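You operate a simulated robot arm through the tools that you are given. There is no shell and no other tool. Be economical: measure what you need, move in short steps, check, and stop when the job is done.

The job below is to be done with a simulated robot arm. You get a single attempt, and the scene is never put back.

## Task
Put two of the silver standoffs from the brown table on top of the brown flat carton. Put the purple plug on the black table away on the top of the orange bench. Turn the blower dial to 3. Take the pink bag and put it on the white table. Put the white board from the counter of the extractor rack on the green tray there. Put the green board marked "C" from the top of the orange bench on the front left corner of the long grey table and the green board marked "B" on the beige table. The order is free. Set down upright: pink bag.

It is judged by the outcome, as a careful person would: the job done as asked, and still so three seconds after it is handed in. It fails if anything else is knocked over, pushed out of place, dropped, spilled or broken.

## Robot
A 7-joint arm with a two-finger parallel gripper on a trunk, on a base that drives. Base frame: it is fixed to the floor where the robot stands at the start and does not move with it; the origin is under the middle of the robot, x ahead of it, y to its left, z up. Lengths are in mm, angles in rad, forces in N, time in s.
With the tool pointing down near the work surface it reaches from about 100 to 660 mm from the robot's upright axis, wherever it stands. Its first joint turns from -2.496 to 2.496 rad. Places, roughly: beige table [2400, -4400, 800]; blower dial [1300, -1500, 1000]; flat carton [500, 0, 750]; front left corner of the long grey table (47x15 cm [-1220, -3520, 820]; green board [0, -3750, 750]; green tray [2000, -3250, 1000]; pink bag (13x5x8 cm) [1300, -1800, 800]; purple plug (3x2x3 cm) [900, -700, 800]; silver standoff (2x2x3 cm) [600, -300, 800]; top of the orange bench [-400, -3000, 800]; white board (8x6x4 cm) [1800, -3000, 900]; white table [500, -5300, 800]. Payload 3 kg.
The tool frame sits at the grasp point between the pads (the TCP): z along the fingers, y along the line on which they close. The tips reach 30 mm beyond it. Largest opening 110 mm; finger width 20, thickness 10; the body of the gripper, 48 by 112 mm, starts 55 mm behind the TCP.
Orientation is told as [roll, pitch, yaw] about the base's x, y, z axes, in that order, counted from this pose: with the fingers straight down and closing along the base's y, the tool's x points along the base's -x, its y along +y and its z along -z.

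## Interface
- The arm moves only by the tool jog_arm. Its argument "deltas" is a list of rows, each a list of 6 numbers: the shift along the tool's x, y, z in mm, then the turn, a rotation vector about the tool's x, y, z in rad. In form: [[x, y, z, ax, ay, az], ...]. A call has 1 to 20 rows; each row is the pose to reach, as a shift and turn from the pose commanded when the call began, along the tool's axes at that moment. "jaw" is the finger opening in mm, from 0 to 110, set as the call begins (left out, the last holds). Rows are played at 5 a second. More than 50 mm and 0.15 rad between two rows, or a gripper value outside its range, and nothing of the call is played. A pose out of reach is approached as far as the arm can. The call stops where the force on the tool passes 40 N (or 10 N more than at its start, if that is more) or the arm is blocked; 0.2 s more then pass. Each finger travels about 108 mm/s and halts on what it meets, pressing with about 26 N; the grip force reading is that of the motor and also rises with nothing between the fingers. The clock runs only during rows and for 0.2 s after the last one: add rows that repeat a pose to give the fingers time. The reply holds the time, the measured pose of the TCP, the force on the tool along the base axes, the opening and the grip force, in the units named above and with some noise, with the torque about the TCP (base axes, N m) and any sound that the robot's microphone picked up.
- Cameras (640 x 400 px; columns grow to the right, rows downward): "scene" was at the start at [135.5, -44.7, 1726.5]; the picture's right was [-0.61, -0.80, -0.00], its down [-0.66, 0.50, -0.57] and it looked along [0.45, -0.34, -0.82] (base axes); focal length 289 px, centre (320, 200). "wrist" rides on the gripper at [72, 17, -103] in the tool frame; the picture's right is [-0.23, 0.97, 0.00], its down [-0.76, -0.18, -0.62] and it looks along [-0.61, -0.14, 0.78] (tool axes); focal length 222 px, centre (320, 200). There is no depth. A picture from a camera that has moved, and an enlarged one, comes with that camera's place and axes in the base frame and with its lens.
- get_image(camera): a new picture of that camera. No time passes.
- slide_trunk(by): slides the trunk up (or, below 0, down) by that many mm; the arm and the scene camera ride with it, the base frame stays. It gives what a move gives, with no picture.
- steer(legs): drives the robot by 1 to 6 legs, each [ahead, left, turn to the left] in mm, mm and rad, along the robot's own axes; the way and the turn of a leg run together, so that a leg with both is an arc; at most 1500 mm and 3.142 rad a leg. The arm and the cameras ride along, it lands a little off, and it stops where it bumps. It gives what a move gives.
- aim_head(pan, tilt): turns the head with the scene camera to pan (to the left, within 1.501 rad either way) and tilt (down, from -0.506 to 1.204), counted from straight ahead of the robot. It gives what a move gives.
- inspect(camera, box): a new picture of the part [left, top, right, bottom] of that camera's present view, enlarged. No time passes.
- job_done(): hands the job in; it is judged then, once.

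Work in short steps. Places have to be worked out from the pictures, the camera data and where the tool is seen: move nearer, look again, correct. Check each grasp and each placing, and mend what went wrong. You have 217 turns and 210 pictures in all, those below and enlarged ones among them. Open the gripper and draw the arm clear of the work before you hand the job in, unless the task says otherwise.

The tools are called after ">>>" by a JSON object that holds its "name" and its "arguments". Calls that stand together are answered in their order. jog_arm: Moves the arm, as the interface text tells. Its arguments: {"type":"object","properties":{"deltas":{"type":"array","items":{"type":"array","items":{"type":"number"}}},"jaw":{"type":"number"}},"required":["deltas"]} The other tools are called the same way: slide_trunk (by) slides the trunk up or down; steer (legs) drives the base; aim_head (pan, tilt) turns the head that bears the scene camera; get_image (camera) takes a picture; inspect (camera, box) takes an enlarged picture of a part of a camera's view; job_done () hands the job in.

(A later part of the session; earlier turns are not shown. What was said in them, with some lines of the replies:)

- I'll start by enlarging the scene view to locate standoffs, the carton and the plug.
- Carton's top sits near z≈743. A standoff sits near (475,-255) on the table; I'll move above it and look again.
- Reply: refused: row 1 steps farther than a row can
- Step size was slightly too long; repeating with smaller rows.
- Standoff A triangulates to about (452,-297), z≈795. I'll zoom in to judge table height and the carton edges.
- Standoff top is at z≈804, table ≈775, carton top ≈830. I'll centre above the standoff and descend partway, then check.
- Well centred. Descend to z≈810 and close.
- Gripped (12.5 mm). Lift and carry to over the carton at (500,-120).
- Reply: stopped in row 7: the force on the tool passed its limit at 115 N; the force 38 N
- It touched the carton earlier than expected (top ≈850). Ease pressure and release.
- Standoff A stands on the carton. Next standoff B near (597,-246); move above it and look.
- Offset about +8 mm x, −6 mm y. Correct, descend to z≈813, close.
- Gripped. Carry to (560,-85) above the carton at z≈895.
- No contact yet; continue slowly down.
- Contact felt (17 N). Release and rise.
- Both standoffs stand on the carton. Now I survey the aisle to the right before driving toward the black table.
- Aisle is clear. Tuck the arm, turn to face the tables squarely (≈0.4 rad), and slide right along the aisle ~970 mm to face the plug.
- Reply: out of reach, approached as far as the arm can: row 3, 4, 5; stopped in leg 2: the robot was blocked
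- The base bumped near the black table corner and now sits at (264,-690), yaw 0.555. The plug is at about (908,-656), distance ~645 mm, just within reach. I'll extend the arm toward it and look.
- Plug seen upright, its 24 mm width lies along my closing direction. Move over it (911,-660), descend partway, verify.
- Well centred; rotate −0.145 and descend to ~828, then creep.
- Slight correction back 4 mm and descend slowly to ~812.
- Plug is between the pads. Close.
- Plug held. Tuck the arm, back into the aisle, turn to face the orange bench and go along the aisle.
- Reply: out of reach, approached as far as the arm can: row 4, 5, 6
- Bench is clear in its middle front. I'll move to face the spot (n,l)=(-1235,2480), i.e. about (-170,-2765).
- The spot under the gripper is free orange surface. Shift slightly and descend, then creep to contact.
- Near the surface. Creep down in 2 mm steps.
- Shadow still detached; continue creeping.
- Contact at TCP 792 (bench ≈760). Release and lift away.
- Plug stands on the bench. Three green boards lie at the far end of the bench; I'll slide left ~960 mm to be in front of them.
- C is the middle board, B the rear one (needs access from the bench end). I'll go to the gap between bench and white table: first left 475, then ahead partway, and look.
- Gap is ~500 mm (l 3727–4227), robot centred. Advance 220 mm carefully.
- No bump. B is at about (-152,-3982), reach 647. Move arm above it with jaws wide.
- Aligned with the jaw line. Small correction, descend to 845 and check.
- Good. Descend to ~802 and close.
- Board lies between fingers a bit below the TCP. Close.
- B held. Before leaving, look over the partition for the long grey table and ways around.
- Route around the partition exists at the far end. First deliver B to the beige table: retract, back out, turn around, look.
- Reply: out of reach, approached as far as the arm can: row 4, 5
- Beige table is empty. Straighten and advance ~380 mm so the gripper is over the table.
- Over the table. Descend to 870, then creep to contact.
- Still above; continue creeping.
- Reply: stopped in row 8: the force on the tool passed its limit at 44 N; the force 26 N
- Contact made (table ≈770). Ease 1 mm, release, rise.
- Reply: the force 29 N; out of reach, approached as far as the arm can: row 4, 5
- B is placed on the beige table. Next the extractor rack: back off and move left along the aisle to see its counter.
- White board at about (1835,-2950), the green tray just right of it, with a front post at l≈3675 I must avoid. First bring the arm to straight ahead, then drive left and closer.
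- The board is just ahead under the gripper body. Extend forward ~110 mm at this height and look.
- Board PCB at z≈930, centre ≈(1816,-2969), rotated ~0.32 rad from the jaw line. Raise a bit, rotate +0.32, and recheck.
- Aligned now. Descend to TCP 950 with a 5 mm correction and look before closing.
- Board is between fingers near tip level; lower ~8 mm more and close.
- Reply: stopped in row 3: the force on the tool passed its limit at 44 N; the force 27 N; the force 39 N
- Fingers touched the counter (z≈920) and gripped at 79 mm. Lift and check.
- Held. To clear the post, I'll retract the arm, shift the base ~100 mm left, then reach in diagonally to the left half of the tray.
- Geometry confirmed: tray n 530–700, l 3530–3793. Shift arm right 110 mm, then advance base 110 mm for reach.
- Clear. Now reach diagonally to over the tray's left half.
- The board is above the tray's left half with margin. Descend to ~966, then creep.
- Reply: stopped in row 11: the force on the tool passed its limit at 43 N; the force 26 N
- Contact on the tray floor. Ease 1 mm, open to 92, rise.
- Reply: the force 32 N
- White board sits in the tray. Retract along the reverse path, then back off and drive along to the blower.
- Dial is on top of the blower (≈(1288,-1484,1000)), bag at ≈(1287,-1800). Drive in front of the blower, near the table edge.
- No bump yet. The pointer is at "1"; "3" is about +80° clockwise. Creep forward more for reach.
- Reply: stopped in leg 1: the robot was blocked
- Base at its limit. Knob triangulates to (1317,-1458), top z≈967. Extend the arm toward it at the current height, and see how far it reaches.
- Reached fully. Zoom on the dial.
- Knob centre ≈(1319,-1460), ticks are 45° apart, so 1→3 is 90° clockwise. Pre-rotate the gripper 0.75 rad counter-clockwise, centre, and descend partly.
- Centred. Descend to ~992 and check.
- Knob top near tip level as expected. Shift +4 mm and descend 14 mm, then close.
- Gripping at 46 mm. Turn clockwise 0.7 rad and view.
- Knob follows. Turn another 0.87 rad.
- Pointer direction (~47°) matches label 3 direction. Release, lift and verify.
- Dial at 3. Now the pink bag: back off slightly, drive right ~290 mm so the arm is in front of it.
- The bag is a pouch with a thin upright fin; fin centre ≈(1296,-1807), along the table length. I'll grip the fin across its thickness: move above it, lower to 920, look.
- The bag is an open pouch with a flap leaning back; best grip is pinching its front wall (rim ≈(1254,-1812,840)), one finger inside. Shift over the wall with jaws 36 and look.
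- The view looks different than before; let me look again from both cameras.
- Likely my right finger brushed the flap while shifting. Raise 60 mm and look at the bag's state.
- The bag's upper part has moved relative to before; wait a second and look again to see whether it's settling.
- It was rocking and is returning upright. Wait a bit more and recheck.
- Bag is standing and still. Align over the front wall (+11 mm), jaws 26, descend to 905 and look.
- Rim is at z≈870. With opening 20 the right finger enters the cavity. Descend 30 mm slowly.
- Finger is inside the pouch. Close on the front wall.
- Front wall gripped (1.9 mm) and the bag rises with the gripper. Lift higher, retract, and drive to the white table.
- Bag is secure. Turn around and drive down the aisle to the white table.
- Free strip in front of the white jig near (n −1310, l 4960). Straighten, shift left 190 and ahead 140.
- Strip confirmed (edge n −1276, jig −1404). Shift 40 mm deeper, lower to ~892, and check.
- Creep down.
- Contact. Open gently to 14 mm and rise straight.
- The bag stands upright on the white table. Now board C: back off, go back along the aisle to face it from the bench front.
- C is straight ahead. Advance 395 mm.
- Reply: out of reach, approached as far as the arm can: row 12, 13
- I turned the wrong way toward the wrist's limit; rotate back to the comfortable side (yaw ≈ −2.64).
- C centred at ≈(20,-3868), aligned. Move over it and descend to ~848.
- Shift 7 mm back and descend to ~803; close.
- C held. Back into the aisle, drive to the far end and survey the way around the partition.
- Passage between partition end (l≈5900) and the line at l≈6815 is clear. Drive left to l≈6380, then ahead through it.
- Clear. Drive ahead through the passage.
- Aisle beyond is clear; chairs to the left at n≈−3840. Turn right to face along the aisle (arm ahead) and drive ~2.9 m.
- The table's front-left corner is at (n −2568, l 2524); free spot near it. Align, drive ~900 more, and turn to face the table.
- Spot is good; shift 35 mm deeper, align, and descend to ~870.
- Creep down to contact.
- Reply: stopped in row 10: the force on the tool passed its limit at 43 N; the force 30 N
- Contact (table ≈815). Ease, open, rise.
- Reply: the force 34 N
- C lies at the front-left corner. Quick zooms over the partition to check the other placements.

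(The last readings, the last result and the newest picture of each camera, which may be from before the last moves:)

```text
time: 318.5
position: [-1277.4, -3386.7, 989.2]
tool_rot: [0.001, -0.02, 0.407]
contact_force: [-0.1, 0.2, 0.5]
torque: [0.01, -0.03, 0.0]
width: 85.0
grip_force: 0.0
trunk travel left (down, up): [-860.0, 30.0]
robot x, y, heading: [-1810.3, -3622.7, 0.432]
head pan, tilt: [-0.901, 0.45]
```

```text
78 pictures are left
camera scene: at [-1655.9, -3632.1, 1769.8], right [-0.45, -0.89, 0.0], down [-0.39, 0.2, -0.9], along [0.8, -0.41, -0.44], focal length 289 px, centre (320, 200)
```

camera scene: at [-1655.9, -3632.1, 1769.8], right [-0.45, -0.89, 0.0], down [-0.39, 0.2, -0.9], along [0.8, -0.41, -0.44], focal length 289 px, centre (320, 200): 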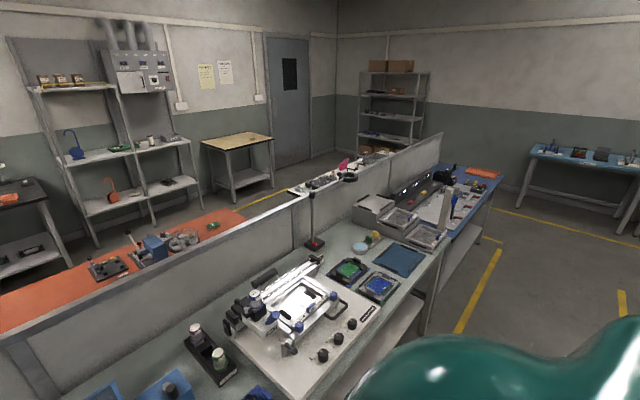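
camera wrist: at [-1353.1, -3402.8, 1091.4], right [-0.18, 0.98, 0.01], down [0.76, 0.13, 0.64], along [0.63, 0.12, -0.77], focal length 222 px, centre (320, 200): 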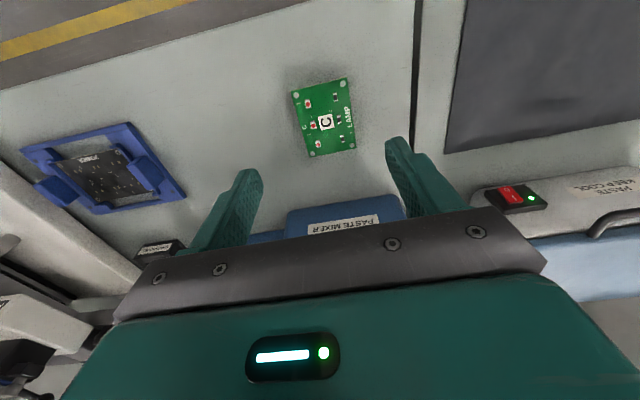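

>>> {"name": "inspect", "arguments": {"camera": "scene", "box": [330, 145, 380, 180]}}

>>> {"name": "inspect", "arguments": {"camera": "scene", "box": [225, 125, 275, 155]}}

```text
11.43 times, centred on (355, 162) of scene
camera zoom: at [-1655.9, -3632.1, 1769.8], right [-0.45, -0.89, 0.0], down [-0.39, 0.2, -0.9], along [0.8, -0.41, -0.44], focal length 3298 px, centre (-80, 629)
```

zoom: 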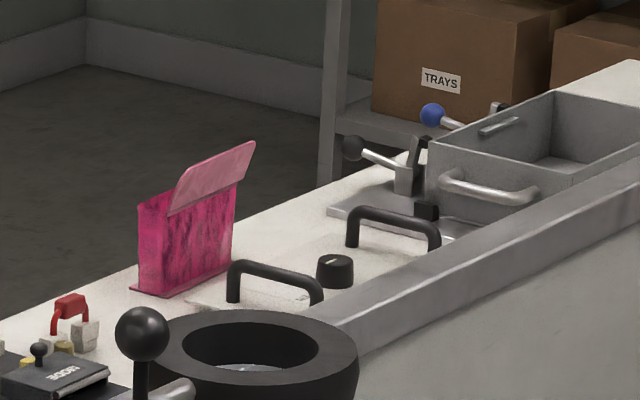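

```text
12.80 times, centred on (250, 140) of scene
camera zoom: at [-1655.9, -3632.1, 1769.8], right [-0.45, -0.89, 0.0], down [-0.39, 0.2, -0.9], along [0.8, -0.41, -0.44], focal length 3694 px, centre (1216, 968)
```

zoom: 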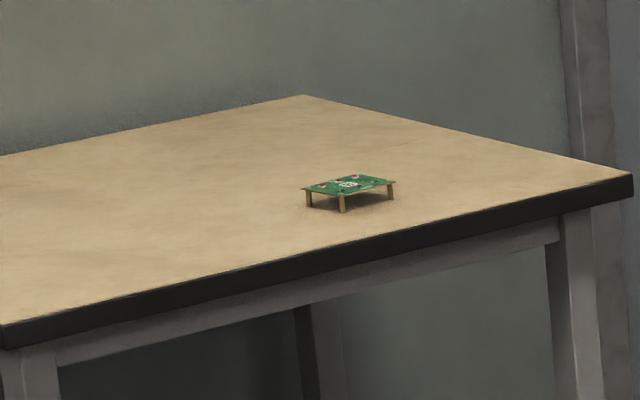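

All placements look right. Back away 150 mm so the arm is clear of the table, then hand in.

>>> {"name": "steer", "arguments": {"legs": [[-150, 0, 0]]}}

>>> {"name": "get_image", "arguments": {"camera": "wrist"}}

```text
time: 319.9
position: [-1416.8, -3450.7, 990.3]
tool_rot: [0.002, -0.021, 0.405]
contact_force: [-0.2, 0.4, 0.6]
torque: [0.0, -0.01, -0.02]
width: 85.0
grip_force: 0.1
trunk travel left (down, up): [-860.0, 30.0]
robot x, y, heading: [-1945.9, -3684.4, 0.428]
head pan, tilt: [-0.901, 0.45]
```

```text
75 pictures are left
camera wrist: at [-1492.0, -3465.8, 1092.0], right [-0.18, 0.98, 0.01], down [0.76, 0.13, 0.64], along [0.63, 0.12, -0.77], focal length 222 px, centre (320, 200)
```

wrist: 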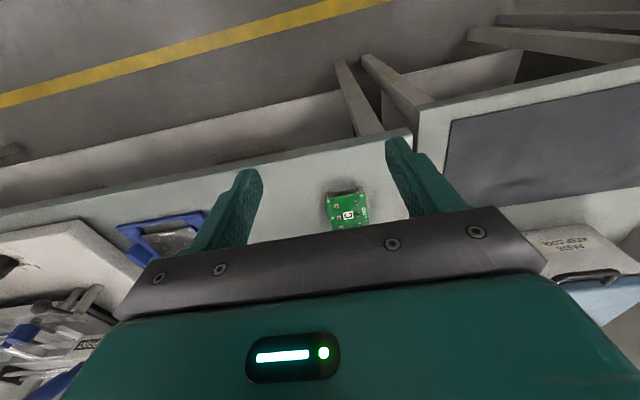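

Everything is in place and the arm is clear; handing in.

>>> {"name": "job_done", "arguments": {}}

```text
The job is handed in.
```

I finished all the placements and handed the job in. Along the way the base bumped the black table twice (once at its near corner, once head-on at the blower), and my finger brushed the pink bag's flap before I picked it up. I saw nothing knocked over or out of place.

- **Standoffs:** two stand on the brown carton.
- **Purple plug:** it is on top of the orange bench.
- **Blower dial:** it points at 3.
- **Pink bag:** it stands upright on the white table.
- **White board:** it lies in the green tray on the extractor rack.
- **Board "C":** it is at the front left corner of the long grey table.
- **Board "B":** it is on the beige table.
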